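You operate a simulated robot arm through the tools that you are given. There is no shell and no other tool. Be economical: measure what you need, move in short steps, check, and stop when the job is done.

Carry out the task below with a simulated two-armed robot. There is one attempt and no reset: what you move stays moved.

JOB
Refill the empty tin with two scoops of what its label names.
Fine: from its low tub, with the green-handled scoop; spill none; lids back on tub and tin, scoop back in its place. Set down upright: green-handled scoop.

It is judged by the outcome, as a careful person would: the job done as asked, and still so three seconds after it is handed in. It fails if anything else is knocked over, pushed out of place, dropped, spilled or broken. A push-on lid holds only when it is set on centred and level and pressed home; a screw cap is set on level and turned clockwise until tight.

ROBOT AND FRAMES
Two 7-joint arms with fingered hands on one trunk, on a base that drives. Base frame: it is fixed to the floor where the robot stands at the start and does not move with it; the origin is under the middle of the robot, x ahead of it, y to its left, z up; the surface under the hand at the start is at about z = 840. Readings come in mm, rad, newtons and seconds.
The left shoulder is at the start at [59, 174, 1065], the right one opposite. With the tool pointing down near the work surface each hand reaches from about 320 to 740 mm from the robot's upright axis, wherever it stands, measured 20 degrees to its own side. Places, roughly: top of the back counter [600, -700, 800]. Payload 3.8 kg a hand.
The TCP of each hand is the grasp point between the finger pads, 26 mm short of the fingertips. In the tool frame z runs along the fingers and y along their closing line. The gripper opens to 132 mm. The gripper's body begins 73 mm behind the TCP. The gripper is a hand of 3 fingers: y runs from the thumb to the fingers, the wrist lies at [0, 0, -224] in the tool frame.
Orientation is that of the tool frame in the base frame, as a unit quaternion [x, y, z, w]. With the fingers straight down and closing along the base's y, the tool's x points along the base's -x, its y along +y and its z along -z.

CONTROLS
- The arms move only by the tool nudge_tool. It takes "left_increments", "right_increments" or both (then of equal length, played together; a hand with none holds still); each is a list of rows, each an object of numbers (a shift or turn left out is 0): "tx", "ty", "tz": the shift along the base's x, y, z in mm; "rx", "ry", "rz": the turn, a rotation vector about the base's x, y, z in rad. In form: [{"tx": .., "ty": .., "tz": .., "rx": .., "ry": .., "rz": ..}, ...]. A call has 1 to 8 rows; each row is the pose to reach, as a shift and turn from the pose commanded when the call began. Rows are played at 5 a second. More than 50 mm and 0.15 rad between two rows, and nothing of the call is played. A pose out of reach is approached as far as the arm can. The call stops where the force on the tool passes 40 N (or 10 N more than at its start, if that is more) or the arm is blocked; 0.2 s more then pass. In this call time passes only in rows, and 0.2 s behind the last. The reply holds the time, the measured pose of the TCP, the force on the tool along the base axes, the opening and the grip force, in the units named above and with some noise, with the torque about the TCP (base axes, N m) and any sound that the robot's microphone picked up.
- Cameras (640 x 400 px; columns grow to the right, rows downward): "scene" is now at [178.5, -20.9, 988.4]; the picture's right is [-0.25, -0.97, 0.00], its down [0.14, -0.04, -0.99] and it looks along [0.96, -0.25, 0.14] (base axes); focal length 214 px, centre (320, 200). "left" rides on the left gripper at [-62, 3, -92] in its tool frame; the picture's right is [-0.05, -1.00, 0.00], its down [0.83, -0.04, -0.56] and it looks along [0.55, -0.03, 0.83] (tool axes); focal length 230 px, centre (320, 200). "right" rides on the right gripper at [62, 3, -92] in its tool frame; the picture's right is [-0.05, 1.00, 0.00], its down [-0.83, -0.04, -0.56] and it looks along [-0.56, -0.03, 0.83] (tool axes); focal length 230 px, centre (320, 200). There is no depth. A picture from a camera that has moved, and an enlarged one, comes with that camera's place and axes in the base frame and with its lens.
- grab_frame(camera): a new picture of that camera. The clock stands still meanwhile.
- raise_lower(by): slides the trunk up (or, below 0, down) by that many mm; the arms and the scene camera ride with it, the base frame stays. It gives what a move gives, with no picture.
- drive_base(legs): drives the robot by 1 to 6 legs, each [ahead, left, turn to the left] in mm, mm and rad, along the robot's own axes; the way and the turn of a leg run together, so that a leg with both is an arc; at most 1500 mm and 3.142 rad a leg. The arms and the cameras ride along, it lands a little off, and it stops where it bumps. It gives what a move gives.
- curl_fingers(finger1, finger2, thumb_bend, hand): sets how far each is bent, from 0 (flat) to 1 (curled in); at 0.3 the hand is open as for a grip, at 0.7 the pads meet at the TCP. One left out holds its place. A second passes; each finger stops where it meets its share of the squeeze, and holds until it gets a number again. It is the only way to open and close the hand. It gives what a move gives, with no picture; readings hold the bend of each and the force on the fingers (four entries, about 0 where the hand has none), thumb and palm.
- head_to(pan, tilt): turns the head with the scene camera to pan (to the left, within 1.047 rad either way) and tilt (down, from -0.506 to 1.204), counted from straight ahead of the robot. It gives what a move gives.
- zoom(camera, box): a new picture of the part [left, top, right, bottom] of that camera's present view, enlarged. The clock stands still meanwhile.
- sign_off(): hands the job in; it is judged then, once.

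Work in short steps. Places have to be worked out from the pictures, the camera data and where the tool is seen: move nearer, look again, correct. Check each grasp and each placing, and mend what went wrong. You have 120 turns and 88 pictures in all, those below and enlarged ones among them. Open the grippers and draw the arms clear of the work before you hand the job in, unless the task says otherwise; then end with one line.

The tools are called after "Request:" as name(argument=value, ...) on one line, values as JSON. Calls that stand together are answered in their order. nudge_tool: Moves the arms, as the interface text tells. Its arguments: {"type":"object","properties":{"left_increments":{"type":"array"},"right_increments":{"type":"array"}},"required":[]} The other tools are called the same way: raise_lower (by) slides the trunk up or down; curl_fingers (finger1, finger2, thumb_bend, hand) moves the fingers one by one; drive_base (legs) drives the base; head_to (pan, tilt) turns the head that bears the scene camera; grab_frame (camera) takes a picture; zoom (camera, box) takes an enlarged picture of a part of a camera's view; sign_off () hands the job in.

At the start:

```text
time: 0.0
left_tcp_pos: [439.0, 22.2, 1000.1]
left_tcp_rot: [-0.001, 1.0, 0.0, 0.0]
left_force: [-0.5, 0.0, -0.2]
left_wrist_torque: [-0.02, 0.01, -0.01]
left_width: 131.9
left_finger_force: 0.0
left_shape: jaw
left_bend: [0.3, 0.3, 0.3]
left_finger forces: [0.0, 0.1, 0.0, 0.0, 0.1, 0.1]
right_tcp_pos: [337.0, -377.8, 1237.0]
right_tcp_rot: [0.0, 1.0, 0.0, 0.0]
right_force: [0.3, 0.2, 0.6]
right_wrist_torque: [0.0, 0.03, -0.01]
right_width: 132.1
right_finger_force: 0.0
right_shape: jaw
right_bend: [0.3, 0.3, 0.3]
right_finger forces: [0.0, 0.0, 0.0, 0.1, 0.0, 0.0]
trunk travel left (down, up): [-375.0, 107.0]
robot x, y, heading: [2.1, 0.6, 0.0]
head pan, tilt: [-0.255, -0.143]
```

scene: 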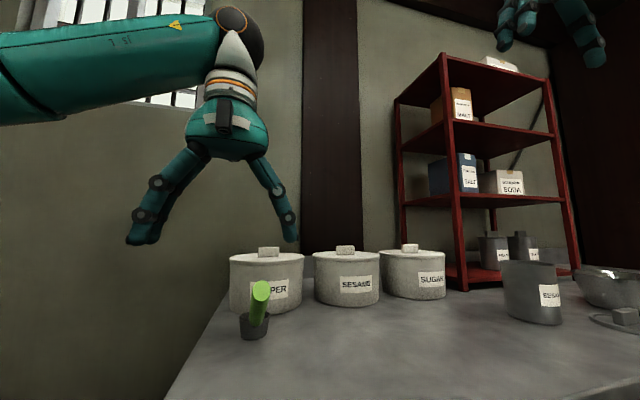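
right: 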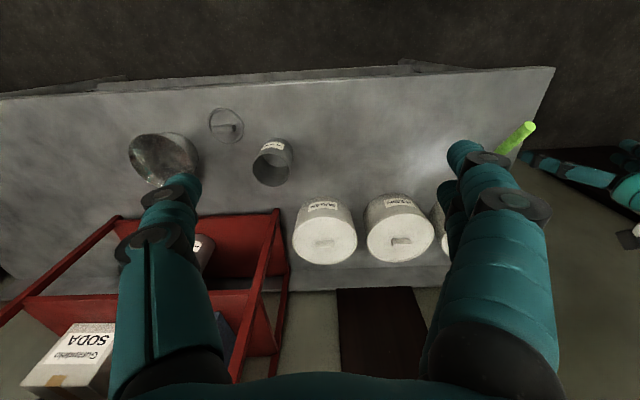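
left: 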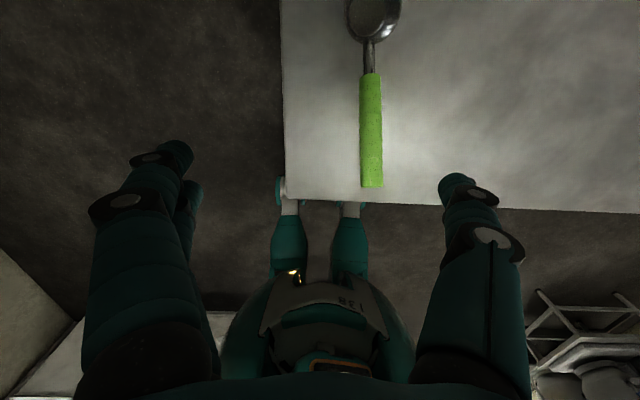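

I start by reading the labels and looking closely at the scoop.

Request:
zoom(camera="scene", box=[380, 220, 640, 382])

Request:
zoom(camera="scene", box=[210, 220, 470, 382])

Request:
head_to(pan=-0.5, tilt=0.5)

Request:
grab_frame(camera="scene")

```text
2.46 times, centred on (510, 301) of scene
camera zoom: at [178.5, -20.9, 988.4], right [-0.25, -0.97, 0.0], down [0.14, -0.04, -0.99], along [0.96, -0.25, 0.14], focal length 528 px, centre (-148, -49)
```

zoom: 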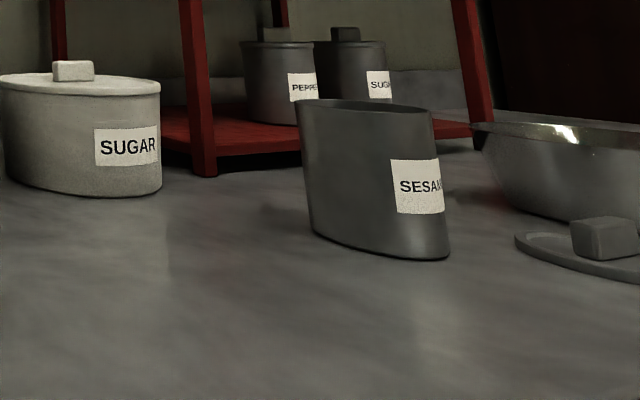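

```text
2.46 times, centred on (340, 301) of scene
camera zoom: at [178.5, -20.9, 988.4], right [-0.25, -0.97, 0.0], down [0.14, -0.04, -0.99], along [0.96, -0.25, 0.14], focal length 528 px, centre (271, -49)
```

zoom: 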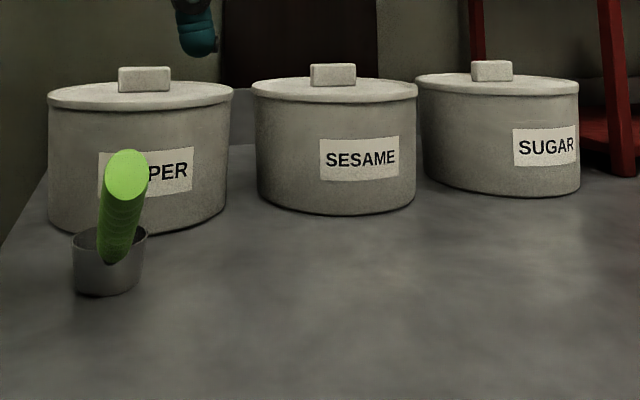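

```text
time: 1.0
left_tcp_pos: [438.1, 21.5, 999.0]
left_tcp_rot: [0.001, 1.0, 0.0, 0.0]
left_force: [-0.2, 0.5, 0.3]
left_wrist_torque: [-0.02, 0.02, 0.01]
left_width: 131.8
left_finger_force: 0.0
left_shape: jaw
left_bend: [0.3, 0.3, 0.3]
left_finger forces: [0.0, 0.1, 0.0, 0.1, 0.1, 0.0]
right_tcp_pos: [336.8, -377.8, 1236.2]
right_tcp_rot: [-0.001, 1.0, 0.0, -0.001]
right_force: [0.1, 0.0, 0.3]
right_wrist_torque: [-0.01, -0.04, 0.02]
right_width: 132.1
right_finger_force: 0.0
right_shape: jaw
right_bend: [0.3, 0.3, 0.3]
right_finger forces: [0.0, 0.1, 0.0, 0.0, 0.0, 0.1]
trunk travel left (down, up): [-375.0, 107.0]
robot x, y, heading: [-0.1, -1.2, 0.002]
head pan, tilt: [-0.499, 0.499]
```

```text
82 pictures are left
camera scene: at [175.6, -42.9, 929.7], right [-0.48, -0.88, 0.0], down [-0.42, 0.23, -0.88], along [0.77, -0.42, -0.48], focal length 214 px, centre (320, 200)
```

scene: 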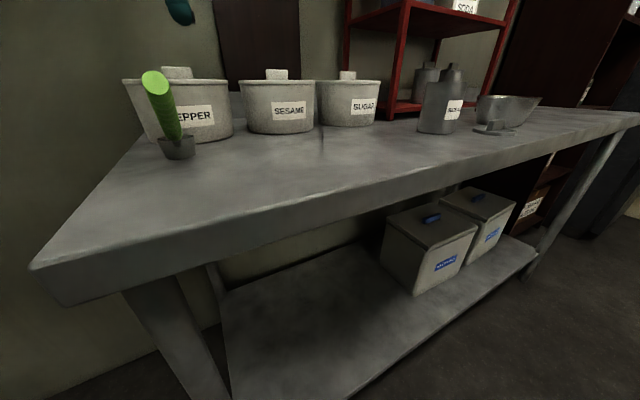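

There are more containers below the counter; I read their labels.

Request:
zoom(camera="scene", box=[370, 170, 570, 295])

Request:
zoom(camera="scene", box=[380, 40, 560, 152])

Request:
zoom(camera="right", box=[100, 80, 420, 280])

```text
3.20 times, centred on (470, 232) of scene
camera zoom: at [175.6, -42.9, 929.7], right [-0.48, -0.88, 0.0], down [-0.42, 0.23, -0.88], along [0.77, -0.42, -0.48], focal length 686 px, centre (-160, 96)
```

zoom: 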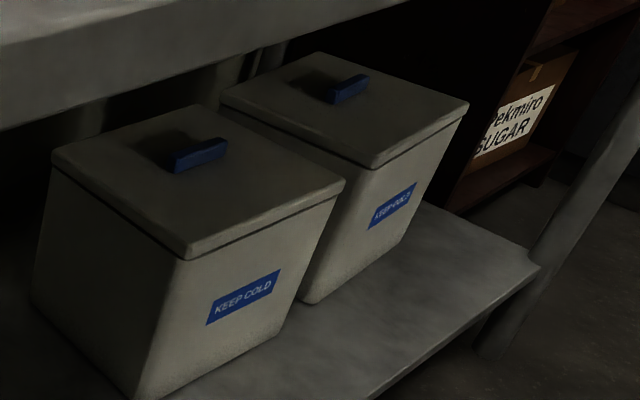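

```text
3.56 times, centred on (470, 96) of scene
camera zoom: at [175.6, -42.9, 929.7], right [-0.48, -0.88, 0.0], down [-0.42, 0.23, -0.88], along [0.77, -0.42, -0.48], focal length 763 px, centre (-213, 570)
```

zoom: 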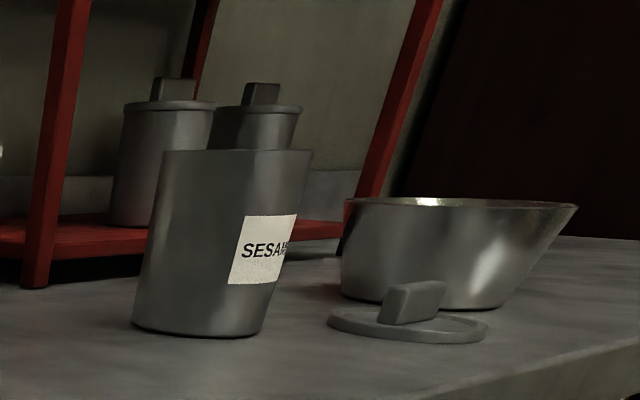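

```text
2.00 times, centred on (260, 180) of right
camera zoom: at [274.9, -374.1, 1328.7], right [0.05, 1.0, 0.0], down [0.83, -0.04, 0.56], along [0.56, -0.03, -0.83], focal length 460 px, centre (440, 240)
```

zoom: 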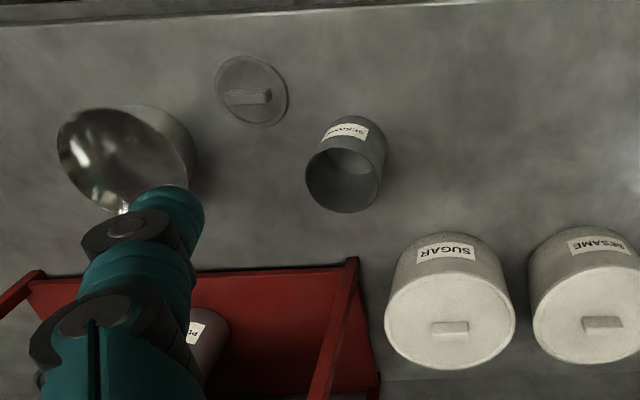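

Sesame is the tin's label. I judge the sesame tub's lid to be at about (669,-211,926), the tin at (470,-478) with its rim near 930, the tin lid at (406,-578), and the scoop cup at (525,-16). First I bring the right hand above the tub, turning it so that it closes along x on the lid's bar.

Request:
nudge_tool(right_increments=[{"tx": 40, "ty": 20, "tz": -10, "rz": 0.15}, {"tx": 80, "ty": 40, "tz": -20, "rz": 0.3}, {"tx": 120, "ty": 60, "tz": -30, "rz": 0.45}, {"tx": 160, "ty": 80, "tz": -40, "rz": 0.6}, {"tx": 200, "ty": 100, "tz": -60, "rz": 0.75}, {"tx": 230, "ty": 120, "tz": -80, "rz": 0.9}, {"tx": 260, "ty": 135, "tz": -100, "rz": 1.05}, {"tx": 290, "ty": 150, "tz": -120, "rz": 1.2}])

Request:
nudge_tool(right_increments=[{"tx": 20, "ty": 10, "tz": -20, "rz": 0.15}, {"tx": 40, "ty": 16, "tz": -50, "rz": 0.3}, {"tx": 42, "ty": 16, "tz": -85, "rz": 0.37}])

Request:
grab_frame(camera="right")

Request:
grab_frame(camera="scene")

```text
time: 2.8
left_tcp_pos: [438.7, 21.5, 998.6]
left_tcp_rot: [0.0, 1.0, -0.001, 0.0]
left_force: [-0.1, -0.2, -0.1]
left_wrist_torque: [0.0, -0.03, 0.0]
left_width: 132.1
left_finger_force: 0.1
left_shape: jaw
left_bend: [0.3, 0.3, 0.3]
left_finger forces: [0.0, 0.0, 0.1, 0.1, 0.0, 0.0]
right_tcp_pos: [532.0, -297.9, 1128.7]
right_tcp_rot: [-0.566, 0.825, 0.0, 0.001]
right_force: [-0.3, 0.6, 0.5]
right_wrist_torque: [0.0, -0.04, -0.03]
right_width: 132.0
right_finger_force: 0.1
right_shape: jaw
right_bend: [0.3, 0.3, 0.3]
right_finger forces: [0.1, 0.0, 0.0, 0.0, 0.0, 0.1]
right hand out of reach, approached as far as the arm can: row 4, 5, 6, 7, 8
trunk travel left (down, up): [-375.0, 107.0]
robot x, y, heading: [-0.1, -1.8, 0.001]
head pan, tilt: [-0.499, 0.499]
```

```text
time: 3.6
left_tcp_pos: [439.0, 22.1, 999.7]
left_tcp_rot: [0.0, 1.0, 0.0, 0.0]
left_force: [-0.6, 0.1, 0.4]
left_wrist_torque: [0.01, 0.02, 0.0]
left_width: 132.0
left_finger_force: 0.2
left_shape: jaw
left_bend: [0.3, 0.3, 0.3]
left_finger forces: [0.0, 0.0, 0.0, 0.0, 0.0, 0.0]
right_tcp_pos: [563.6, -306.0, 1046.2]
right_tcp_rot: [-0.703, 0.711, 0.0, 0.0]
right_force: [-0.2, 0.9, -1.1]
right_wrist_torque: [-0.01, 0.03, 0.0]
right_width: 131.7
right_finger_force: 0.1
right_shape: jaw
right_bend: [0.3, 0.3, 0.3]
right_finger forces: [0.0, 0.0, 0.1, 0.0, 0.0, 0.1]
right hand out of reach, approached as far as the arm can: row 1, 2, 3
trunk travel left (down, up): [-375.0, 107.0]
robot x, y, heading: [-0.1, -2.1, -0.005]
head pan, tilt: [-0.499, 0.499]
```

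```text
78 pictures are left
camera right: at [558.9, -366.2, 1139.1], right [-1.0, 0.06, 0.0], down [0.05, 0.83, 0.56], along [0.04, 0.56, -0.83], focal length 230 px, centre (320, 200)
```

right: 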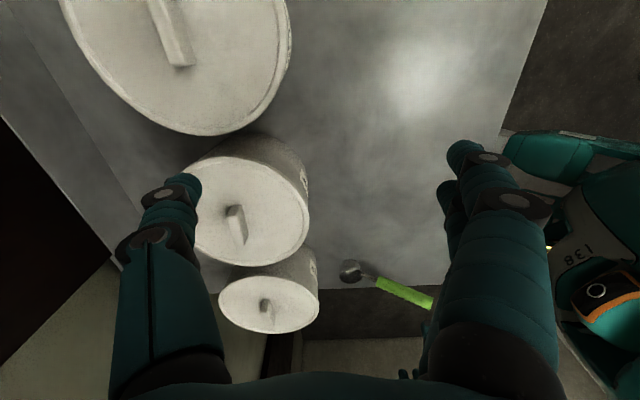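

```text
77 pictures are left
camera scene: at [176.2, -43.2, 929.5], right [-0.48, -0.88, 0.0], down [-0.42, 0.23, -0.88], along [0.77, -0.42, -0.48], focal length 214 px, centre (320, 200)
```

scene: 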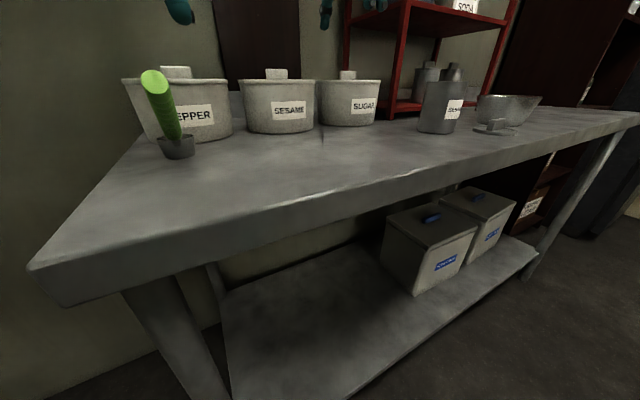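

The arm falls short at this height. The knob is confirmed at about (660,-209), so I raise the trunk to bring the shoulder level with the wrist and try again.

Request:
raise_lower(by=100)

Request:
nudge_tool(right_increments=[{"tx": 1}])

```text
time: 5.0
left_tcp_pos: [439.7, 21.6, 1098.7]
left_tcp_rot: [0.0, 1.0, 0.0, -0.002]
left_force: [1.1, 0.1, 0.4]
left_wrist_torque: [-0.01, 0.03, -0.01]
left_width: 132.1
left_finger_force: 0.1
left_shape: jaw
left_bend: [0.3, 0.3, 0.3]
left_finger forces: [0.1, 0.0, 0.0, 0.1, 0.1, 0.0]
right_tcp_pos: [494.2, -305.0, 1312.2]
right_tcp_rot: [-0.694, 0.703, -0.109, 0.111]
right_force: [0.7, -0.3, -0.1]
right_wrist_torque: [0.0, -0.01, 0.0]
right_width: 132.0
right_finger_force: 0.0
right_shape: jaw
right_bend: [0.3, 0.3, 0.3]
right_finger forces: [0.1, 0.1, 0.0, 0.0, 0.0, 0.0]
trunk travel left (down, up): [-475.0, 7.0]
robot x, y, heading: [-2.5, -2.8, -0.002]
head pan, tilt: [-0.499, 0.499]
```

```text
time: 5.4
left_tcp_pos: [439.4, 20.8, 1100.0]
left_tcp_rot: [0.0, 1.0, 0.0, 0.0]
left_force: [1.2, -1.0, -0.7]
left_wrist_torque: [0.01, 0.02, -0.01]
left_width: 131.9
left_finger_force: 0.1
left_shape: jaw
left_bend: [0.3, 0.3, 0.3]
left_finger forces: [0.1, 0.0, 0.1, 0.0, 0.0, 0.0]
right_tcp_pos: [493.8, -306.4, 1312.7]
right_tcp_rot: [-0.693, 0.704, -0.11, 0.113]
right_force: [0.0, -0.5, -0.6]
right_wrist_torque: [-0.02, 0.01, 0.01]
right_width: 131.8
right_finger_force: 0.1
right_shape: jaw
right_bend: [0.3, 0.3, 0.3]
right_finger forces: [0.0, 0.0, 0.0, 0.0, 0.0, 0.0]
trunk travel left (down, up): [-475.0, 7.0]
robot x, y, heading: [-1.6, 1.3, 0.001]
head pan, tilt: [-0.499, 0.499]
```

The arm relaxed to a tilted pose at (494,-306,1312). I straighten the tool and head for a point above the knob, moving lower as it goes out.

Request:
nudge_tool(right_increments=[{"tx": 0, "ty": 15, "tz": -40, "ry": 0.1}, {"tx": 10, "ty": 30, "tz": -80, "ry": 0.2}, {"tx": 30, "ty": 45, "tz": -120, "ry": 0.317}, {"tx": 60, "ty": 60, "tz": -155, "ry": 0.317}, {"tx": 90, "ty": 75, "tz": -190, "ry": 0.317}, {"tx": 120, "ty": 90, "tz": -225, "ry": 0.317}, {"tx": 150, "ty": 97, "tz": -260, "ry": 0.317}, {"tx": 166, "ty": 97, "tz": -290, "ry": 0.317}])

```text
time: 7.2
left_tcp_pos: [437.9, 21.1, 1101.1]
left_tcp_rot: [0.0, 1.0, 0.0, 0.0]
left_force: [-0.1, 0.4, -0.7]
left_wrist_torque: [0.01, -0.01, 0.05]
left_width: 131.6
left_finger_force: 0.0
left_shape: jaw
left_bend: [0.3, 0.3, 0.3]
left_finger forces: [0.1, 0.0, 0.0, 0.1, 0.0, 0.0]
right_tcp_pos: [486.8, -292.4, 1054.5]
right_tcp_rot: [-0.702, 0.712, 0.001, 0.0]
right_force: [-0.5, 1.7, -0.1]
right_wrist_torque: [0.01, 0.01, 0.04]
right_width: 131.8
right_finger_force: 0.1
right_shape: jaw
right_bend: [0.3, 0.3, 0.3]
right_finger forces: [0.0, 0.0, 0.0, 0.1, 0.0, 0.0]
right hand out of reach, approached as far as the arm can: row 1, 2, 3, 4, 5, 6, 7, 8
trunk travel left (down, up): [-475.0, 7.0]
robot x, y, heading: [-2.3, 2.7, -0.002]
head pan, tilt: [-0.499, 0.499]
```

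This wrist turn limits the reach. I pull back and turn the hand the other way.

Request:
nudge_tool(right_increments=[{"tx": -20, "ty": -10, "tz": 15, "rz": -0.15}, {"tx": -40, "ty": -20, "tz": 30, "rz": -0.3}, {"tx": -60, "ty": -30, "tz": 45, "rz": -0.45}, {"tx": -80, "ty": -40, "tz": 60, "rz": -0.6}, {"tx": -90, "ty": -45, "tz": 70, "rz": -0.75}, {"tx": -90, "ty": -45, "tz": 80, "rz": -0.9}, {"tx": -90, "ty": -45, "tz": 80, "rz": -1.05}, {"tx": -90, "ty": -45, "tz": 80, "rz": -1.2}])

Request:
nudge_tool(right_increments=[{"rz": -0.15}, {"rz": -0.3}, {"rz": -0.45}, {"rz": -0.6}, {"rz": -0.75}, {"rz": -0.9}, {"rz": -1.05}, {"rz": -1.2}])

Request:
nudge_tool(right_increments=[{"rz": -0.15}, {"rz": -0.3}, {"rz": -0.45}, {"rz": -0.6}, {"rz": -0.73}])

```text
time: 9.0
left_tcp_pos: [437.0, 22.3, 1100.4]
left_tcp_rot: [0.0, 1.0, 0.001, 0.0]
left_force: [0.0, 0.1, 0.0]
left_wrist_torque: [0.0, 0.0, -0.01]
left_width: 131.6
left_finger_force: 0.0
left_shape: jaw
left_bend: [0.3, 0.3, 0.3]
left_finger forces: [0.0, 0.0, 0.0, 0.0, 0.0, 0.0]
right_tcp_pos: [391.0, -343.6, 1139.3]
right_tcp_rot: [-0.175, 0.985, 0.002, 0.0]
right_force: [-0.7, 0.8, -0.1]
right_wrist_torque: [0.03, -0.04, 0.01]
right_width: 132.2
right_finger_force: 0.0
right_shape: jaw
right_bend: [0.3, 0.3, 0.3]
right_finger forces: [0.1, 0.1, 0.0, 0.1, 0.0, 0.0]
trunk travel left (down, up): [-475.0, 7.0]
robot x, y, heading: [-1.2, 0.2, -0.003]
head pan, tilt: [-0.499, 0.499]
```

```text
time: 10.8
left_tcp_pos: [438.4, 21.7, 1099.0]
left_tcp_rot: [0.0, 1.0, 0.0, 0.0]
left_force: [0.2, -1.3, -0.1]
left_wrist_torque: [-0.06, 0.01, 0.02]
left_width: 131.8
left_finger_force: 0.0
left_shape: jaw
left_bend: [0.3, 0.3, 0.3]
left_finger forces: [0.0, 0.0, 0.1, 0.1, 0.0, 0.0]
right_tcp_pos: [391.7, -346.0, 1141.0]
right_tcp_rot: [0.411, 0.912, 0.002, 0.001]
right_force: [-1.3, -0.8, 0.2]
right_wrist_torque: [-0.01, -0.01, 0.02]
right_width: 132.0
right_finger_force: 0.0
right_shape: jaw
right_bend: [0.3, 0.3, 0.3]
right_finger forces: [0.0, 0.0, 0.0, 0.0, 0.0, 0.1]
trunk travel left (down, up): [-475.0, 7.0]
robot x, y, heading: [-3.2, -4.0, 0.002]
head pan, tilt: [-0.499, 0.499]
```

```text
time: 12.0
left_tcp_pos: [439.9, 21.7, 1100.0]
left_tcp_rot: [0.0, 1.0, 0.001, 0.0]
left_force: [0.1, -0.4, 0.3]
left_wrist_torque: [0.03, -0.01, 0.0]
left_width: 131.9
left_finger_force: 0.1
left_shape: jaw
left_bend: [0.3, 0.3, 0.3]
left_finger forces: [0.0, 0.1, 0.0, 0.1, 0.0, 0.0]
right_tcp_pos: [394.0, -459.1, 1136.1]
right_tcp_rot: [0.698, 0.716, 0.015, -0.01]
right_force: [0.2, -1.1, -0.5]
right_wrist_torque: [-0.02, 0.02, 0.0]
right_width: 132.2
right_finger_force: 0.0
right_shape: jaw
right_bend: [0.3, 0.3, 0.3]
right_finger forces: [0.0, 0.0, 0.0, 0.1, 0.0, 0.0]
right hand out of reach, approached as far as the arm can: row 3, 4, 5
trunk travel left (down, up): [-475.0, 7.0]
robot x, y, heading: [-0.6, -0.9, -0.001]
head pan, tilt: [-0.499, 0.499]
```

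The hand has little margin turned this way too. Closing along y on the bar's 45 mm length works with the natural wrist pose, so I turn back to that.

Request:
nudge_tool(right_increments=[{"ty": 20, "rz": 0.15}, {"ty": 40, "rz": 0.3}, {"ty": 60, "rz": 0.45}, {"ty": 80, "rz": 0.6}, {"ty": 100, "rz": 0.75}, {"ty": 100, "rz": 0.9}, {"ty": 110, "rz": 1.05}, {"ty": 120, "rz": 1.2}])

Request:
nudge_tool(right_increments=[{"tx": 30, "ty": 20, "tz": -5, "rz": 0.15}, {"tx": 60, "ty": 40, "tz": -10, "rz": 0.3}, {"tx": 100, "ty": 60, "tz": -20, "rz": 0.35}, {"tx": 140, "ty": 80, "tz": -40, "rz": 0.35}, {"tx": 180, "ty": 100, "tz": -60, "rz": 0.35}, {"tx": 220, "ty": 120, "tz": -80, "rz": 0.35}, {"tx": 255, "ty": 130, "tz": -100, "rz": 0.35}])

```text
time: 13.8
left_tcp_pos: [438.3, 21.4, 1100.8]
left_tcp_rot: [0.0, 1.0, -0.001, 0.0]
left_force: [0.8, 1.1, -0.6]
left_wrist_torque: [0.01, 0.03, -0.02]
left_width: 132.3
left_finger_force: 0.1
left_shape: jaw
left_bend: [0.3, 0.3, 0.3]
left_finger forces: [0.0, 0.0, 0.0, 0.0, 0.1, 0.1]
right_tcp_pos: [390.8, -340.0, 1133.0]
right_tcp_rot: [0.185, 0.983, 0.002, 0.001]
right_force: [-0.1, 0.4, -1.2]
right_wrist_torque: [-0.01, 0.0, 0.05]
right_width: 132.0
right_finger_force: 0.0
right_shape: jaw
right_bend: [0.3, 0.3, 0.3]
right_finger forces: [0.0, 0.1, 0.0, 0.0, 0.1, 0.0]
trunk travel left (down, up): [-475.0, 7.0]
robot x, y, heading: [-0.1, -2.0, 0.002]
head pan, tilt: [-0.499, 0.499]
```

```text
time: 15.4
left_tcp_pos: [438.0, 22.6, 1099.6]
left_tcp_rot: [0.001, 1.0, 0.0, 0.0]
left_force: [0.2, 0.9, 1.1]
left_wrist_torque: [-0.02, -0.02, 0.01]
left_width: 131.8
left_finger_force: 0.1
left_shape: jaw
left_bend: [0.3, 0.3, 0.3]
left_finger forces: [0.0, 0.0, 0.0, 0.0, 0.0, 0.0]
right_tcp_pos: [485.4, -293.3, 1061.8]
right_tcp_rot: [0.012, 1.0, 0.002, 0.0]
right_force: [-0.2, -0.5, -0.2]
right_wrist_torque: [0.0, 0.0, 0.05]
right_width: 131.9
right_finger_force: 0.0
right_shape: jaw
right_bend: [0.3, 0.3, 0.3]
right_finger forces: [0.0, 0.0, 0.1, 0.0, 0.0, 0.0]
right hand out of reach, approached as far as the arm can: row 3, 4, 5, 6, 7
trunk travel left (down, up): [-475.0, 7.0]
robot x, y, heading: [-2.6, -2.8, 0.001]
head pan, tilt: [-0.499, 0.499]
```

The arm stops at the same spot whatever the yaw, so height may be the limit. I go lower here over free counter, then extend.

Request:
nudge_tool(right_increments=[{"tx": -20, "tz": -20}, {"tx": -20, "tz": -60}])

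Request:
nudge_tool(right_increments=[{"tx": 20, "ty": 10}, {"tx": 40, "ty": 20}])

```text
time: 16.0
left_tcp_pos: [440.2, 20.9, 1098.7]
left_tcp_rot: [0.0, 1.0, 0.0, -0.001]
left_force: [-0.6, 0.6, 0.5]
left_wrist_torque: [0.03, 0.02, 0.0]
left_width: 132.0
left_finger_force: 0.0
left_shape: jaw
left_bend: [0.3, 0.3, 0.3]
left_finger forces: [0.0, 0.0, 0.1, 0.0, 0.0, 0.1]
right_tcp_pos: [465.7, -291.9, 999.2]
right_tcp_rot: [0.012, 1.0, 0.003, -0.002]
right_force: [0.3, -0.3, 0.0]
right_wrist_torque: [0.04, -0.01, 0.01]
right_width: 132.0
right_finger_force: 0.1
right_shape: jaw
right_bend: [0.3, 0.3, 0.3]
right_finger forces: [0.0, 0.0, 0.0, 0.1, 0.0, 0.0]
trunk travel left (down, up): [-475.0, 7.0]
robot x, y, heading: [-3.1, 2.0, -0.003]
head pan, tilt: [-0.499, 0.499]
```

```text
time: 16.6
left_tcp_pos: [438.7, 21.9, 1100.9]
left_tcp_rot: [-0.001, 1.0, 0.001, 0.0]
left_force: [-0.1, -0.1, 0.0]
left_wrist_torque: [0.01, -0.01, 0.02]
left_width: 131.9
left_finger_force: 0.0
left_shape: jaw
left_bend: [0.3, 0.3, 0.3]
left_finger forces: [0.1, 0.0, 0.0, 0.0, 0.0, 0.0]
right_tcp_pos: [473.5, -287.2, 1006.6]
right_tcp_rot: [0.012, 1.0, 0.003, 0.002]
right_force: [-0.1, 0.2, -0.1]
right_wrist_torque: [0.02, 0.02, 0.03]
right_width: 131.9
right_finger_force: 0.1
right_shape: jaw
right_bend: [0.3, 0.3, 0.3]
right_finger forces: [0.0, 0.1, 0.1, 0.1, 0.1, 0.0]
right hand out of reach, approached as far as the arm can: row 1, 2
trunk travel left (down, up): [-475.0, 7.0]
robot x, y, heading: [3.8, 1.6, -0.0]
head pan, tilt: [-0.499, 0.499]
```

I look at the right arm's posture to see what limits it.

Request:
head_to(pan=-0.7, tilt=0.2)

Request:
grab_frame(camera="scene")

```text
time: 17.4
left_tcp_pos: [438.9, 21.9, 1099.1]
left_tcp_rot: [0.0, 1.0, 0.0, 0.0]
left_force: [-0.2, 0.2, -0.5]
left_wrist_torque: [0.01, 0.0, 0.03]
left_width: 132.0
left_finger_force: 0.0
left_shape: jaw
left_bend: [0.3, 0.3, 0.3]
left_finger forces: [0.0, 0.0, 0.1, 0.1, 0.0, 0.0]
right_tcp_pos: [474.2, -286.8, 1007.1]
right_tcp_rot: [0.013, 1.0, 0.003, 0.001]
right_force: [-0.5, -0.5, 0.3]
right_wrist_torque: [0.02, 0.01, -0.02]
right_width: 131.9
right_finger_force: 0.1
right_shape: jaw
right_bend: [0.3, 0.3, 0.3]
right_finger forces: [0.1, 0.1, 0.1, 0.0, 0.1, 0.0]
trunk travel left (down, up): [-475.0, 7.0]
robot x, y, heading: [1.6, 2.6, -0.001]
head pan, tilt: [-0.7, 0.201]
```

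```text
76 pictures are left
camera scene: at [180.3, -59.4, 1088.8], right [-0.64, -0.77, 0.0], down [-0.15, 0.13, -0.98], along [0.75, -0.63, -0.2], focal length 214 px, centre (320, 200)
```

scene: 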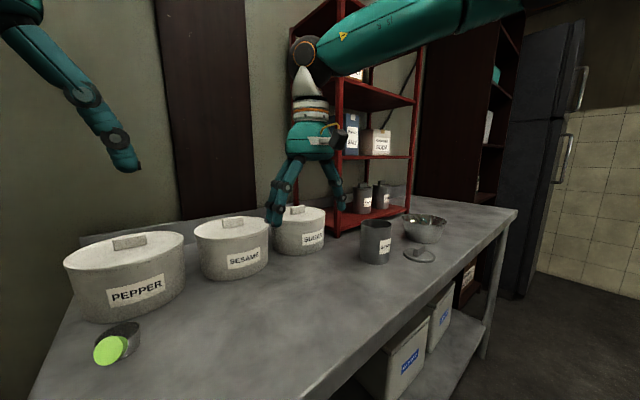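

The elbow is flared out, and the limit looks to be wrist bend rather than stretch. I test whether it extends further with the tool tilted a little forward.

Request:
nudge_tool(right_increments=[{"tx": 5, "ry": -0.1}, {"tx": 20, "ry": -0.2}, {"tx": 50, "ty": 5, "ry": -0.3}, {"tx": 80, "ty": 10, "ry": -0.4}])

```text
time: 18.4
left_tcp_pos: [437.7, 22.1, 1099.5]
left_tcp_rot: [0.001, 1.0, 0.0, -0.001]
left_force: [-0.4, -0.7, -0.8]
left_wrist_torque: [0.03, -0.01, 0.0]
left_width: 131.9
left_finger_force: 0.0
left_shape: jaw
left_bend: [0.3, 0.3, 0.3]
left_finger forces: [0.0, 0.0, 0.0, 0.1, 0.1, 0.0]
right_tcp_pos: [551.2, -279.6, 1009.2]
right_tcp_rot: [0.012, 0.98, 0.005, 0.201]
right_force: [-0.3, 0.3, 0.3]
right_wrist_torque: [-0.01, 0.0, 0.01]
right_width: 132.2
right_finger_force: 0.1
right_shape: jaw
right_bend: [0.3, 0.3, 0.3]
right_finger forces: [0.0, 0.0, 0.0, 0.1, 0.0, 0.0]
right hand out of reach, approached as far as the arm can: row 4
trunk travel left (down, up): [-475.0, 7.0]
robot x, y, heading: [1.9, 0.7, 0.0]
head pan, tilt: [-0.7, 0.201]
```

The wrist position itself seems capped, so I look at the elbow.

Request:
head_to(pan=-1.04, tilt=-0.3)

Request:
grab_frame(camera="scene")

```text
time: 19.3
left_tcp_pos: [438.8, 23.2, 1099.8]
left_tcp_rot: [0.0, 1.0, 0.0, -0.001]
left_force: [-0.1, 0.7, -0.1]
left_wrist_torque: [0.01, 0.0, -0.01]
left_width: 132.0
left_finger_force: 0.1
left_shape: jaw
left_bend: [0.3, 0.3, 0.3]
left_finger forces: [0.0, 0.0, 0.0, 0.0, 0.1, 0.0]
right_tcp_pos: [550.9, -280.2, 1008.8]
right_tcp_rot: [0.011, 0.98, 0.005, 0.2]
right_force: [-0.6, 0.2, -0.2]
right_wrist_torque: [0.04, -0.01, -0.04]
right_width: 132.1
right_finger_force: 0.1
right_shape: jaw
right_bend: [0.3, 0.3, 0.3]
right_finger forces: [0.0, 0.0, 0.0, 0.1, 0.1, 0.0]
trunk travel left (down, up): [-475.0, 7.0]
robot x, y, heading: [2.6, 2.1, -0.001]
head pan, tilt: [-1.04, -0.3]
```

```text
75 pictures are left
camera scene: at [148.9, -67.2, 1132.7], right [-0.86, -0.51, 0.0], down [0.15, -0.25, -0.96], along [0.48, -0.82, 0.29], focal length 214 px, centre (320, 200)
```

scene: 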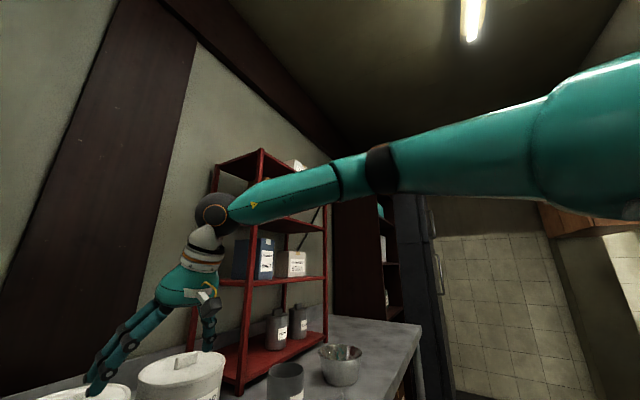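

The elbow is still well bent (about 70°), so this is a poor arm posture, not full stretch. I retract, return the trunk to its start height, and come out again from close in and low.

Request:
nudge_tool(right_increments=[{"tx": -40, "tz": 20, "ry": 0.1}, {"tx": -80, "ty": -10, "tz": 40, "ry": 0.2}, {"tx": -120, "ty": -20, "tz": 60, "ry": 0.3}, {"tx": -160, "ty": -30, "tz": 80, "ry": 0.4}, {"tx": -200, "ty": -50, "tz": 90, "ry": 0.4}, {"tx": -215, "ty": -98, "tz": 100, "ry": 0.4}])

Request:
raise_lower(by=-100)

Request:
nudge_tool(right_increments=[{"tx": 20, "ty": 30, "tz": -20}, {"tx": 60, "ty": 60, "tz": -30}, {"tx": 100, "ty": 90, "tz": -40}, {"tx": 140, "ty": 120, "tz": -40}, {"tx": 180, "ty": 150, "tz": -40}, {"tx": 220, "ty": 165, "tz": -40}, {"tx": 260, "ty": 167, "tz": -40}])

```text
refused: row 6 steps farther than a row can; nothing moved
```

```text
time: 20.6
left_tcp_pos: [438.6, 22.0, 999.6]
left_tcp_rot: [0.0, 1.0, 0.0, 0.001]
left_force: [-0.4, -0.2, -0.2]
left_wrist_torque: [0.0, 0.02, 0.03]
left_width: 132.0
left_finger_force: 0.1
left_shape: jaw
left_bend: [0.3, 0.3, 0.3]
left_finger forces: [0.1, 0.0, 0.0, 0.0, 0.0, 0.0]
right_tcp_pos: [552.3, -278.7, 911.3]
right_tcp_rot: [0.012, 0.98, 0.004, 0.199]
right_force: [-0.6, -0.2, -0.1]
right_wrist_torque: [0.01, -0.01, -0.01]
right_width: 132.1
right_finger_force: 0.1
right_shape: jaw
right_bend: [0.3, 0.3, 0.3]
right_finger forces: [0.0, 0.1, 0.0, 0.1, 0.0, 0.1]
trunk travel left (down, up): [-375.0, 107.0]
robot x, y, heading: [-3.3, -0.8, 0.003]
head pan, tilt: [-1.04, -0.3]
```

```text
refused: row 2 steps farther than a row can; nothing moved
```

A row was too long and got refused, so the trunk lowered with the hand still out; the forces are nil and nothing was touched. I lift straight up and back a little before trying the extension at this trunk height.

Request:
nudge_tool(right_increments=[{"tx": -10, "tz": 40}, {"tx": -20, "tz": 80}, {"tx": -30, "tz": 110, "ry": 0.1}, {"tx": -30, "tz": 120, "ry": 0.2}, {"tx": -30, "tz": 120, "ry": 0.3}, {"tx": -30, "tz": 120, "ry": 0.4}])

Request:
grab_frame(camera="right")

```text
time: 22.0
left_tcp_pos: [438.6, 21.6, 999.3]
left_tcp_rot: [0.001, 1.0, 0.0, 0.0]
left_force: [0.9, 0.5, -0.4]
left_wrist_torque: [0.0, 0.0, 0.01]
left_width: 132.1
left_finger_force: 0.0
left_shape: jaw
left_bend: [0.3, 0.3, 0.3]
left_finger forces: [0.0, 0.0, 0.1, 0.0, 0.1, 0.0]
right_tcp_pos: [521.9, -279.4, 1032.0]
right_tcp_rot: [0.012, 1.0, 0.001, 0.0]
right_force: [-0.2, -0.2, 0.2]
right_wrist_torque: [0.03, -0.03, 0.0]
right_width: 132.0
right_finger_force: 0.0
right_shape: jaw
right_bend: [0.3, 0.3, 0.3]
right_finger forces: [0.0, 0.1, 0.0, 0.0, 0.0, 0.0]
trunk travel left (down, up): [-375.0, 107.0]
robot x, y, heading: [1.7, 0.1, -0.005]
head pan, tilt: [-1.04, -0.3]
```

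```text
74 pictures are left
camera right: at [459.5, -274.9, 1123.8], right [0.08, 1.0, 0.0], down [0.83, -0.06, 0.55], along [0.55, -0.04, -0.83], focal length 230 px, centre (320, 200)
```

right: 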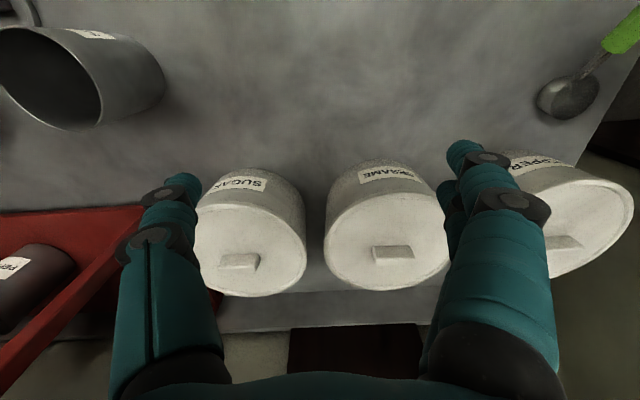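

The tool is now vertical at (522,-279,1032) with no reach complaint, so a lower trunk helps. I put the knob at about (661,-207) with its top near 945, and extend toward it.

Request:
nudge_tool(right_increments=[{"tx": 35, "ty": 18, "tz": -5}, {"tx": 70, "ty": 36, "tz": -10}, {"tx": 105, "ty": 54, "tz": -20}, {"tx": 139, "ty": 72, "tz": -30}])

```text
time: 23.0
left_tcp_pos: [438.3, 21.9, 999.2]
left_tcp_rot: [0.0, 1.0, 0.0, 0.0]
left_force: [0.0, -0.1, 0.7]
left_wrist_torque: [-0.02, -0.01, 0.03]
left_width: 131.9
left_finger_force: 0.0
left_shape: jaw
left_bend: [0.3, 0.3, 0.3]
left_finger forces: [0.1, 0.1, 0.0, 0.1, 0.0, 0.0]
right_tcp_pos: [546.5, -267.0, 1027.8]
right_tcp_rot: [0.013, 1.0, 0.002, 0.001]
right_force: [0.3, -1.5, 0.4]
right_wrist_torque: [-0.02, 0.02, -0.04]
right_width: 132.0
right_finger_force: 0.1
right_shape: jaw
right_bend: [0.3, 0.3, 0.3]
right_finger forces: [0.1, 0.0, 0.2, 0.1, 0.1, 0.0]
right hand out of reach, approached as far as the arm can: row 1, 2, 3, 4
trunk travel left (down, up): [-375.0, 107.0]
robot x, y, heading: [4.4, 0.5, 0.001]
head pan, tilt: [-1.04, -0.3]
```

The limit is (546,-267) here. I lower the trunk a further 100 mm, with the hand raised first, and retry.

Request:
nudge_tool(right_increments=[{"tx": -40, "ty": -10, "tz": 30}, {"tx": -60, "ty": -10, "tz": 70}])

Request:
raise_lower(by=-100)

Request:
nudge_tool(right_increments=[{"tx": 40, "ty": 10, "tz": 10}, {"tx": 75, "ty": 30, "tz": 10}, {"tx": 110, "ty": 50, "tz": 10}])

```text
refused: row 1 steps farther than a row can; nothing moved
```

```text
time: 24.4
left_tcp_pos: [438.7, 21.9, 900.0]
left_tcp_rot: [0.0, 1.0, 0.0, 0.0]
left_force: [-0.4, -0.9, 0.9]
left_wrist_torque: [-0.02, -0.01, 0.02]
left_width: 131.9
left_finger_force: 0.1
left_shape: jaw
left_bend: [0.3, 0.3, 0.3]
left_finger forces: [0.0, 0.0, 0.0, 0.0, 0.1, 0.0]
right_tcp_pos: [541.8, -269.5, 922.3]
right_tcp_rot: [0.012, 1.0, 0.002, 0.002]
right_force: [0.5, 0.4, -0.4]
right_wrist_torque: [0.04, 0.02, -0.01]
right_width: 131.9
right_finger_force: 0.0
right_shape: jaw
right_bend: [0.3, 0.3, 0.3]
right_finger forces: [0.0, 0.1, 0.1, 0.0, 0.0, 0.0]
trunk travel left (down, up): [-275.0, 207.0]
robot x, y, heading: [1.6, 2.9, 0.0]
head pan, tilt: [-1.04, -0.3]
```

```text
time: 25.1
left_tcp_pos: [438.8, 21.0, 899.9]
left_tcp_rot: [0.001, 1.0, 0.0, 0.0]
left_force: [-0.2, -0.3, -0.1]
left_wrist_torque: [-0.02, 0.0, 0.01]
left_width: 132.0
left_finger_force: 0.0
left_shape: jaw
left_bend: [0.3, 0.3, 0.3]
left_finger forces: [0.0, 0.0, 0.0, 0.0, 0.1, 0.0]
right_tcp_pos: [571.5, -261.2, 929.5]
right_tcp_rot: [0.012, 1.0, 0.002, 0.0]
right_force: [0.5, -0.5, -0.5]
right_wrist_torque: [-0.02, -0.01, 0.01]
right_width: 132.2
right_finger_force: 0.1
right_shape: jaw
right_bend: [0.3, 0.3, 0.3]
right_finger forces: [0.0, 0.1, 0.0, 0.0, 0.0, 0.1]
right hand out of reach, approached as far as the arm can: row 1, 2, 3
trunk travel left (down, up): [-275.0, 207.0]
robot x, y, heading: [0.3, 7.1, -0.001]
head pan, tilt: [-1.04, -0.3]
heard: snap
```

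I heard a snap, and the last call ran although the lift had been refused. I look before moving anything, and won't chain dependent moves again.

Request:
grab_frame(camera="right")

Request:
grab_frame(camera="left")

```text
73 pictures are left
camera right: at [509.8, -256.7, 1022.7], right [0.08, 1.0, 0.0], down [0.83, -0.07, 0.56], along [0.55, -0.04, -0.83], focal length 230 px, centre (320, 200)
```

right: 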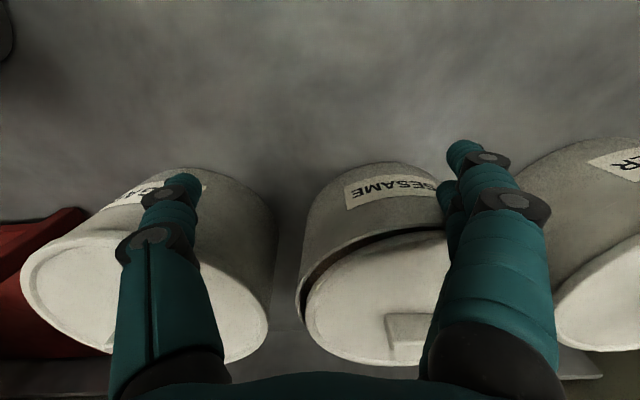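

```text
72 pictures are left
camera left: at [499.2, 24.1, 991.6], right [0.05, -1.0, 0.0], down [-0.83, -0.04, 0.56], along [-0.55, -0.03, -0.83], focal length 230 px, centre (320, 200)
```

left: 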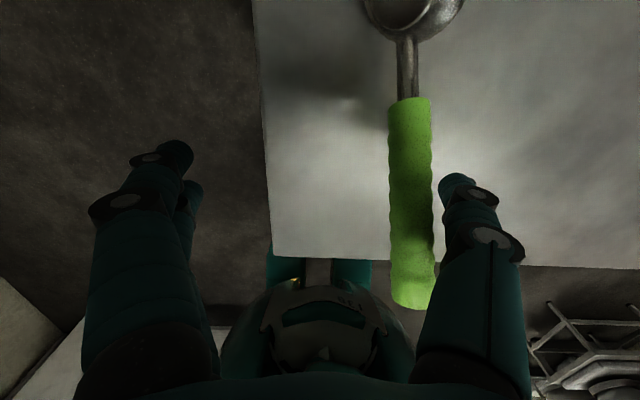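

The left-side finger pushed the sesame lid's edge and popped it loose; it now sits shifted back on the tub, with nothing spilled. It had to come off anyway, so I back the hand out and then up.

Request:
nudge_tool(right_increments=[{"tx": -20}, {"tx": -40, "tz": 5}, {"tx": -45, "tz": 50}, {"tx": -50, "tz": 95}])

```text
time: 26.1
left_tcp_pos: [439.6, 21.6, 899.4]
left_tcp_rot: [0.0, 1.0, 0.0, 0.0]
left_force: [0.1, 0.6, -0.6]
left_wrist_torque: [0.04, -0.01, -0.01]
left_width: 131.9
left_finger_force: 0.1
left_shape: jaw
left_bend: [0.3, 0.3, 0.3]
left_finger forces: [0.0, 0.1, 0.0, 0.0, 0.0, 0.1]
right_tcp_pos: [521.3, -261.9, 1027.7]
right_tcp_rot: [0.012, 1.0, 0.003, 0.001]
right_force: [0.1, 0.5, -0.1]
right_wrist_torque: [0.02, 0.02, -0.04]
right_width: 131.9
right_finger_force: 0.0
right_shape: jaw
right_bend: [0.3, 0.3, 0.3]
right_finger forces: [0.1, 0.0, 0.0, 0.0, 0.0, 0.1]
trunk travel left (down, up): [-275.0, 207.0]
robot x, y, heading: [0.3, 1.1, 0.004]
head pan, tilt: [-1.04, -0.3]
```

I lift the left hand clear of the scoop, straight up, and point the head at the tubs.

Request:
nudge_tool(left_increments=[{"tz": 45}, {"tz": 90}, {"ty": 20, "tz": 135}, {"ty": 60, "tz": 150}])

Request:
head_to(pan=-0.35, tilt=0.2)

Request:
grab_frame(camera="scene")

Request:
grab_frame(camera="right")

```text
time: 27.1
left_tcp_pos: [437.8, 80.9, 1052.2]
left_tcp_rot: [0.0, 1.0, 0.0, 0.0]
left_force: [-0.2, 0.6, -0.1]
left_wrist_torque: [0.0, -0.03, 0.0]
left_width: 131.9
left_finger_force: 0.1
left_shape: jaw
left_bend: [0.3, 0.3, 0.3]
left_finger forces: [0.1, 0.0, 0.0, 0.1, 0.0, 0.0]
right_tcp_pos: [522.1, -260.3, 1028.2]
right_tcp_rot: [0.013, 1.0, 0.001, 0.001]
right_force: [-0.4, 0.0, 1.1]
right_wrist_torque: [0.0, 0.0, 0.01]
right_width: 132.1
right_finger_force: 0.1
right_shape: jaw
right_bend: [0.3, 0.3, 0.3]
right_finger forces: [0.1, 0.1, 0.0, 0.0, 0.0, 0.0]
trunk travel left (down, up): [-275.0, 207.0]
robot x, y, heading: [4.0, 1.2, -0.0]
head pan, tilt: [-1.04, -0.3]
```

```text
time: 28.2
left_tcp_pos: [439.4, 78.9, 1051.8]
left_tcp_rot: [0.0, 1.0, 0.001, 0.0]
left_force: [-0.5, 0.0, 0.5]
left_wrist_torque: [-0.01, -0.03, 0.04]
left_width: 131.8
left_finger_force: 0.1
left_shape: jaw
left_bend: [0.3, 0.3, 0.3]
left_finger forces: [0.1, 0.0, 0.0, 0.0, 0.0, 0.0]
right_tcp_pos: [522.0, -261.6, 1026.2]
right_tcp_rot: [0.012, 1.0, 0.001, 0.0]
right_force: [-0.4, -0.2, 0.5]
right_wrist_torque: [-0.02, -0.01, 0.0]
right_width: 131.9
right_finger_force: 0.0
right_shape: jaw
right_bend: [0.3, 0.3, 0.3]
right_finger forces: [0.0, 0.0, 0.0, 0.0, 0.0, 0.0]
trunk travel left (down, up): [-275.0, 207.0]
robot x, y, heading: [2.1, 1.4, 0.002]
head pan, tilt: [-0.351, 0.201]
```

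```text
71 pictures are left
camera scene: at [172.9, -31.5, 856.9], right [-0.34, -0.94, 0.0], down [-0.19, 0.07, -0.98], along [0.92, -0.34, -0.2], focal length 214 px, centre (320, 200)
```

scene: 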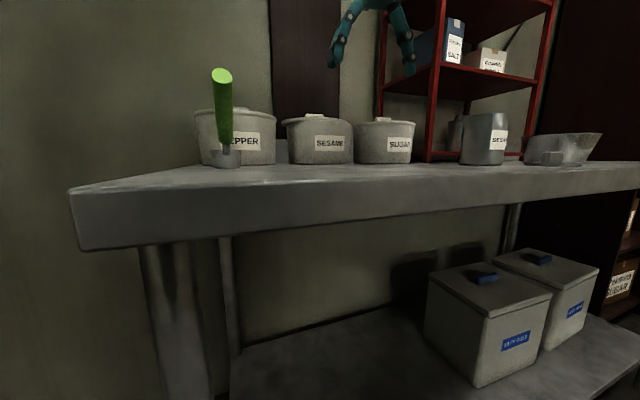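

```text
70 pictures are left
camera right: at [459.7, -255.7, 1119.3], right [0.08, 1.0, 0.0], down [0.83, -0.07, 0.56], along [0.55, -0.04, -0.83], focal length 230 px, centre (320, 200)
```

right: 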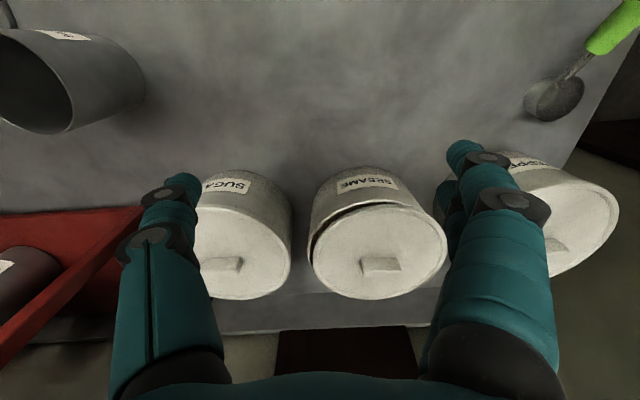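

The lid is still on top of the tub, shifted about 12 mm; its knob is now near (671,-203). To gain reach I want the base closer, so I look down at the clearance to the counter.

Request:
head_to(pan=0, tilt=1.2)

Request:
grab_frame(camera="scene")

```text
time: 29.5
left_tcp_pos: [439.4, 78.6, 1050.6]
left_tcp_rot: [0.0, 1.0, 0.0, 0.0]
left_force: [-0.4, 1.0, 0.2]
left_wrist_torque: [-0.03, -0.01, -0.01]
left_width: 131.7
left_finger_force: 0.0
left_shape: jaw
left_bend: [0.3, 0.3, 0.3]
left_finger forces: [0.1, 0.0, 0.1, 0.0, 0.0, 0.1]
right_tcp_pos: [523.0, -260.6, 1027.0]
right_tcp_rot: [0.013, 1.0, 0.002, 0.0]
right_force: [0.1, 0.3, 0.2]
right_wrist_torque: [0.02, 0.0, 0.0]
right_width: 132.0
right_finger_force: 0.0
right_shape: jaw
right_bend: [0.3, 0.3, 0.3]
right_finger forces: [0.0, 0.0, 0.1, 0.0, 0.0, 0.0]
trunk travel left (down, up): [-275.0, 207.0]
robot x, y, heading: [-1.6, -0.4, -0.001]
head pan, tilt: [0.0, 1.201]
```

```text
69 pictures are left
camera scene: at [141.4, 0.6, 775.5], right [0.0, -1.0, 0.0], down [-0.93, 0.0, -0.36], along [0.36, 0.0, -0.93], focal length 214 px, centre (320, 200)
```

scene: 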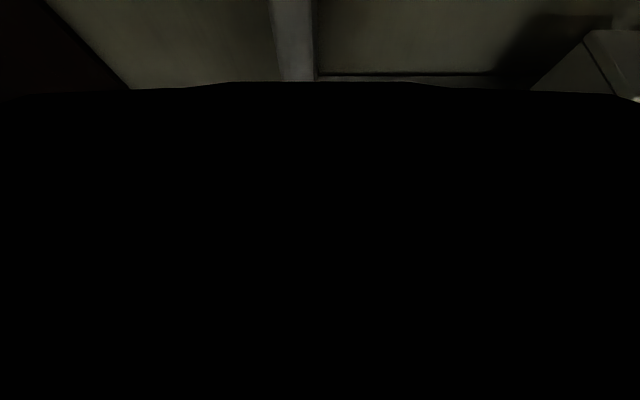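

The torso blocks that view. The right hand is above everything, so I drive ahead a cautious 60 mm and check whether it bumps.

Request:
drive_base(legs=[[60, 0, 0]])

```text
time: 30.4
left_tcp_pos: [499.4, 78.9, 1051.6]
left_tcp_rot: [0.0, 1.0, 0.0, -0.001]
left_force: [0.8, -0.1, 0.0]
left_wrist_torque: [-0.04, 0.04, 0.02]
left_width: 131.9
left_finger_force: 0.0
left_shape: jaw
left_bend: [0.3, 0.3, 0.3]
left_finger forces: [0.0, 0.1, 0.0, 0.1, 0.0, 0.0]
right_tcp_pos: [583.2, -262.6, 1026.1]
right_tcp_rot: [0.014, 1.0, 0.001, 0.0]
right_force: [0.4, 0.2, 0.5]
right_wrist_torque: [-0.02, 0.01, 0.0]
right_width: 132.1
right_finger_force: 0.1
right_shape: jaw
right_bend: [0.3, 0.3, 0.3]
right_finger forces: [0.1, 0.0, 0.0, 0.1, 0.1, 0.0]
trunk travel left (down, up): [-275.0, 207.0]
robot x, y, heading: [59.7, -0.3, -0.001]
head pan, tilt: [0.0, 1.201]
```

No bump. I drive another 40 mm ahead.

Request:
drive_base(legs=[[40, 0, 0]])

```text
time: 31.5
left_tcp_pos: [507.7, 80.0, 1051.2]
left_tcp_rot: [0.0, 1.0, 0.0, 0.0]
left_force: [0.5, 0.4, -0.7]
left_wrist_torque: [-0.01, 0.01, 0.01]
left_width: 131.6
left_finger_force: 0.1
left_shape: jaw
left_bend: [0.3, 0.3, 0.3]
left_finger forces: [0.0, 0.0, 0.0, 0.1, 0.0, 0.0]
right_tcp_pos: [589.7, -261.4, 1027.3]
right_tcp_rot: [0.014, 1.0, 0.003, 0.0]
right_force: [0.3, -0.8, 0.3]
right_wrist_torque: [0.03, 0.03, -0.05]
right_width: 131.9
right_finger_force: 0.0
right_shape: jaw
right_bend: [0.3, 0.3, 0.3]
right_finger forces: [0.1, 0.0, 0.0, 0.0, 0.0, 0.0]
trunk travel left (down, up): [-275.0, 207.0]
robot x, y, heading: [69.2, 0.9, -0.002]
head pan, tilt: [0.0, 1.201]
stopped in leg 1: the robot was blocked; the commanded pose is now the measured one
```

The base is blocked at x=69 (a counter limit), so I back off 10 mm. Tilting about y doesn't matter for a grip along y, so a tilted tool covers the rest of the reach; I tilt 0.35 rad and pre-close the fingers partway.

Request:
drive_base(legs=[[-10, 0, 0]])

Request:
curl_fingers(hand="right", finger1=0.45, finger2=0.45, thumb_bend=0.45)

Request:
nudge_tool(right_increments=[{"tx": 20, "ty": 14, "ry": -0.1}, {"tx": 40, "ty": 28, "ry": -0.2}, {"tx": 60, "ty": 42, "ry": -0.3}, {"tx": 80, "ty": 56, "ry": -0.35}])

Request:
grab_frame(camera="right")

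```text
time: 32.2
left_tcp_pos: [497.2, 79.1, 1051.4]
left_tcp_rot: [0.001, 1.0, 0.0, 0.0]
left_force: [-0.3, -0.1, 0.0]
left_wrist_torque: [-0.02, -0.01, -0.03]
left_width: 132.1
left_finger_force: 0.0
left_shape: jaw
left_bend: [0.3, 0.3, 0.3]
left_finger forces: [0.0, 0.1, 0.0, 0.0, 0.1, 0.0]
right_tcp_pos: [578.3, -261.4, 1026.4]
right_tcp_rot: [0.013, 1.0, 0.003, 0.001]
right_force: [-0.4, 1.2, 0.7]
right_wrist_torque: [-0.04, -0.03, -0.02]
right_width: 132.1
right_finger_force: 0.0
right_shape: jaw
right_bend: [0.3, 0.3, 0.3]
right_finger forces: [0.0, 0.0, 0.0, 0.1, 0.1, 0.0]
trunk travel left (down, up): [-275.0, 207.0]
robot x, y, heading: [57.8, -3.3, -0.003]
head pan, tilt: [0.0, 1.201]
```

```text
time: 33.2
left_tcp_pos: [496.7, 78.9, 1051.5]
left_tcp_rot: [0.001, 1.0, 0.0, 0.0]
left_force: [-0.4, 0.5, 1.1]
left_wrist_torque: [0.02, -0.02, -0.04]
left_width: 131.7
left_finger_force: 0.0
left_shape: jaw
left_bend: [0.3, 0.3, 0.3]
left_finger forces: [0.0, 0.0, 0.1, 0.1, 0.0, 0.0]
right_tcp_pos: [579.5, -261.2, 1026.9]
right_tcp_rot: [0.013, 1.0, 0.003, 0.001]
right_force: [0.5, 0.8, -0.4]
right_wrist_torque: [-0.01, -0.01, 0.01]
right_width: 85.5
right_finger_force: 0.0
right_shape: fingers
right_bend: [0.45, 0.45, 0.45]
right_finger forces: [0.0, 0.0, 0.1, 0.0, 0.0, 0.0]
trunk travel left (down, up): [-275.0, 207.0]
robot x, y, heading: [59.2, -0.8, -0.002]
head pan, tilt: [0.0, 1.201]
```

```text
time: 34.2
left_tcp_pos: [496.7, 79.7, 1051.4]
left_tcp_rot: [0.001, 1.0, 0.0, 0.0]
left_force: [0.6, 0.4, 0.3]
left_wrist_torque: [0.01, 0.01, 0.02]
left_width: 132.0
left_finger_force: 0.0
left_shape: jaw
left_bend: [0.3, 0.3, 0.3]
left_finger forces: [0.1, 0.1, 0.0, 0.0, 0.1, 0.0]
right_tcp_pos: [651.0, -229.2, 1028.2]
right_tcp_rot: [0.013, 0.986, 0.004, 0.164]
right_force: [-0.8, 0.4, -0.3]
right_wrist_torque: [0.02, -0.02, -0.04]
right_width: 85.4
right_finger_force: 0.1
right_shape: fingers
right_bend: [0.45, 0.45, 0.45]
right_finger forces: [0.1, 0.0, 0.1, 0.1, 0.1, 0.1]
right hand out of reach, approached as far as the arm can: row 4
trunk travel left (down, up): [-275.0, 207.0]
robot x, y, heading: [56.4, -0.4, -0.009]
head pan, tilt: [0.0, 1.201]
```

```text
68 pictures are left
camera right: at [561.7, -223.6, 1096.2], right [0.07, 1.0, 0.03], down [0.61, -0.07, 0.79], along [0.79, -0.04, -0.61], focal length 230 px, centre (320, 200)
```

right: 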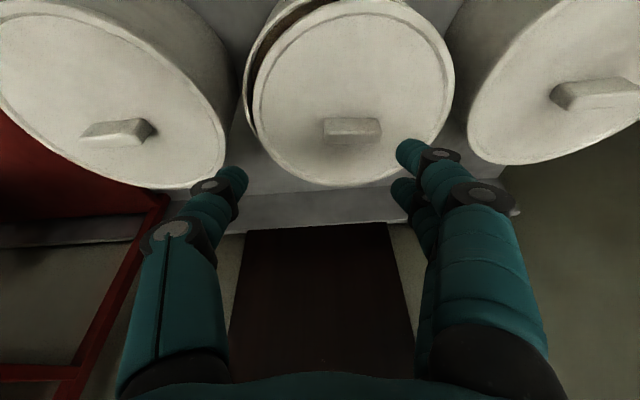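

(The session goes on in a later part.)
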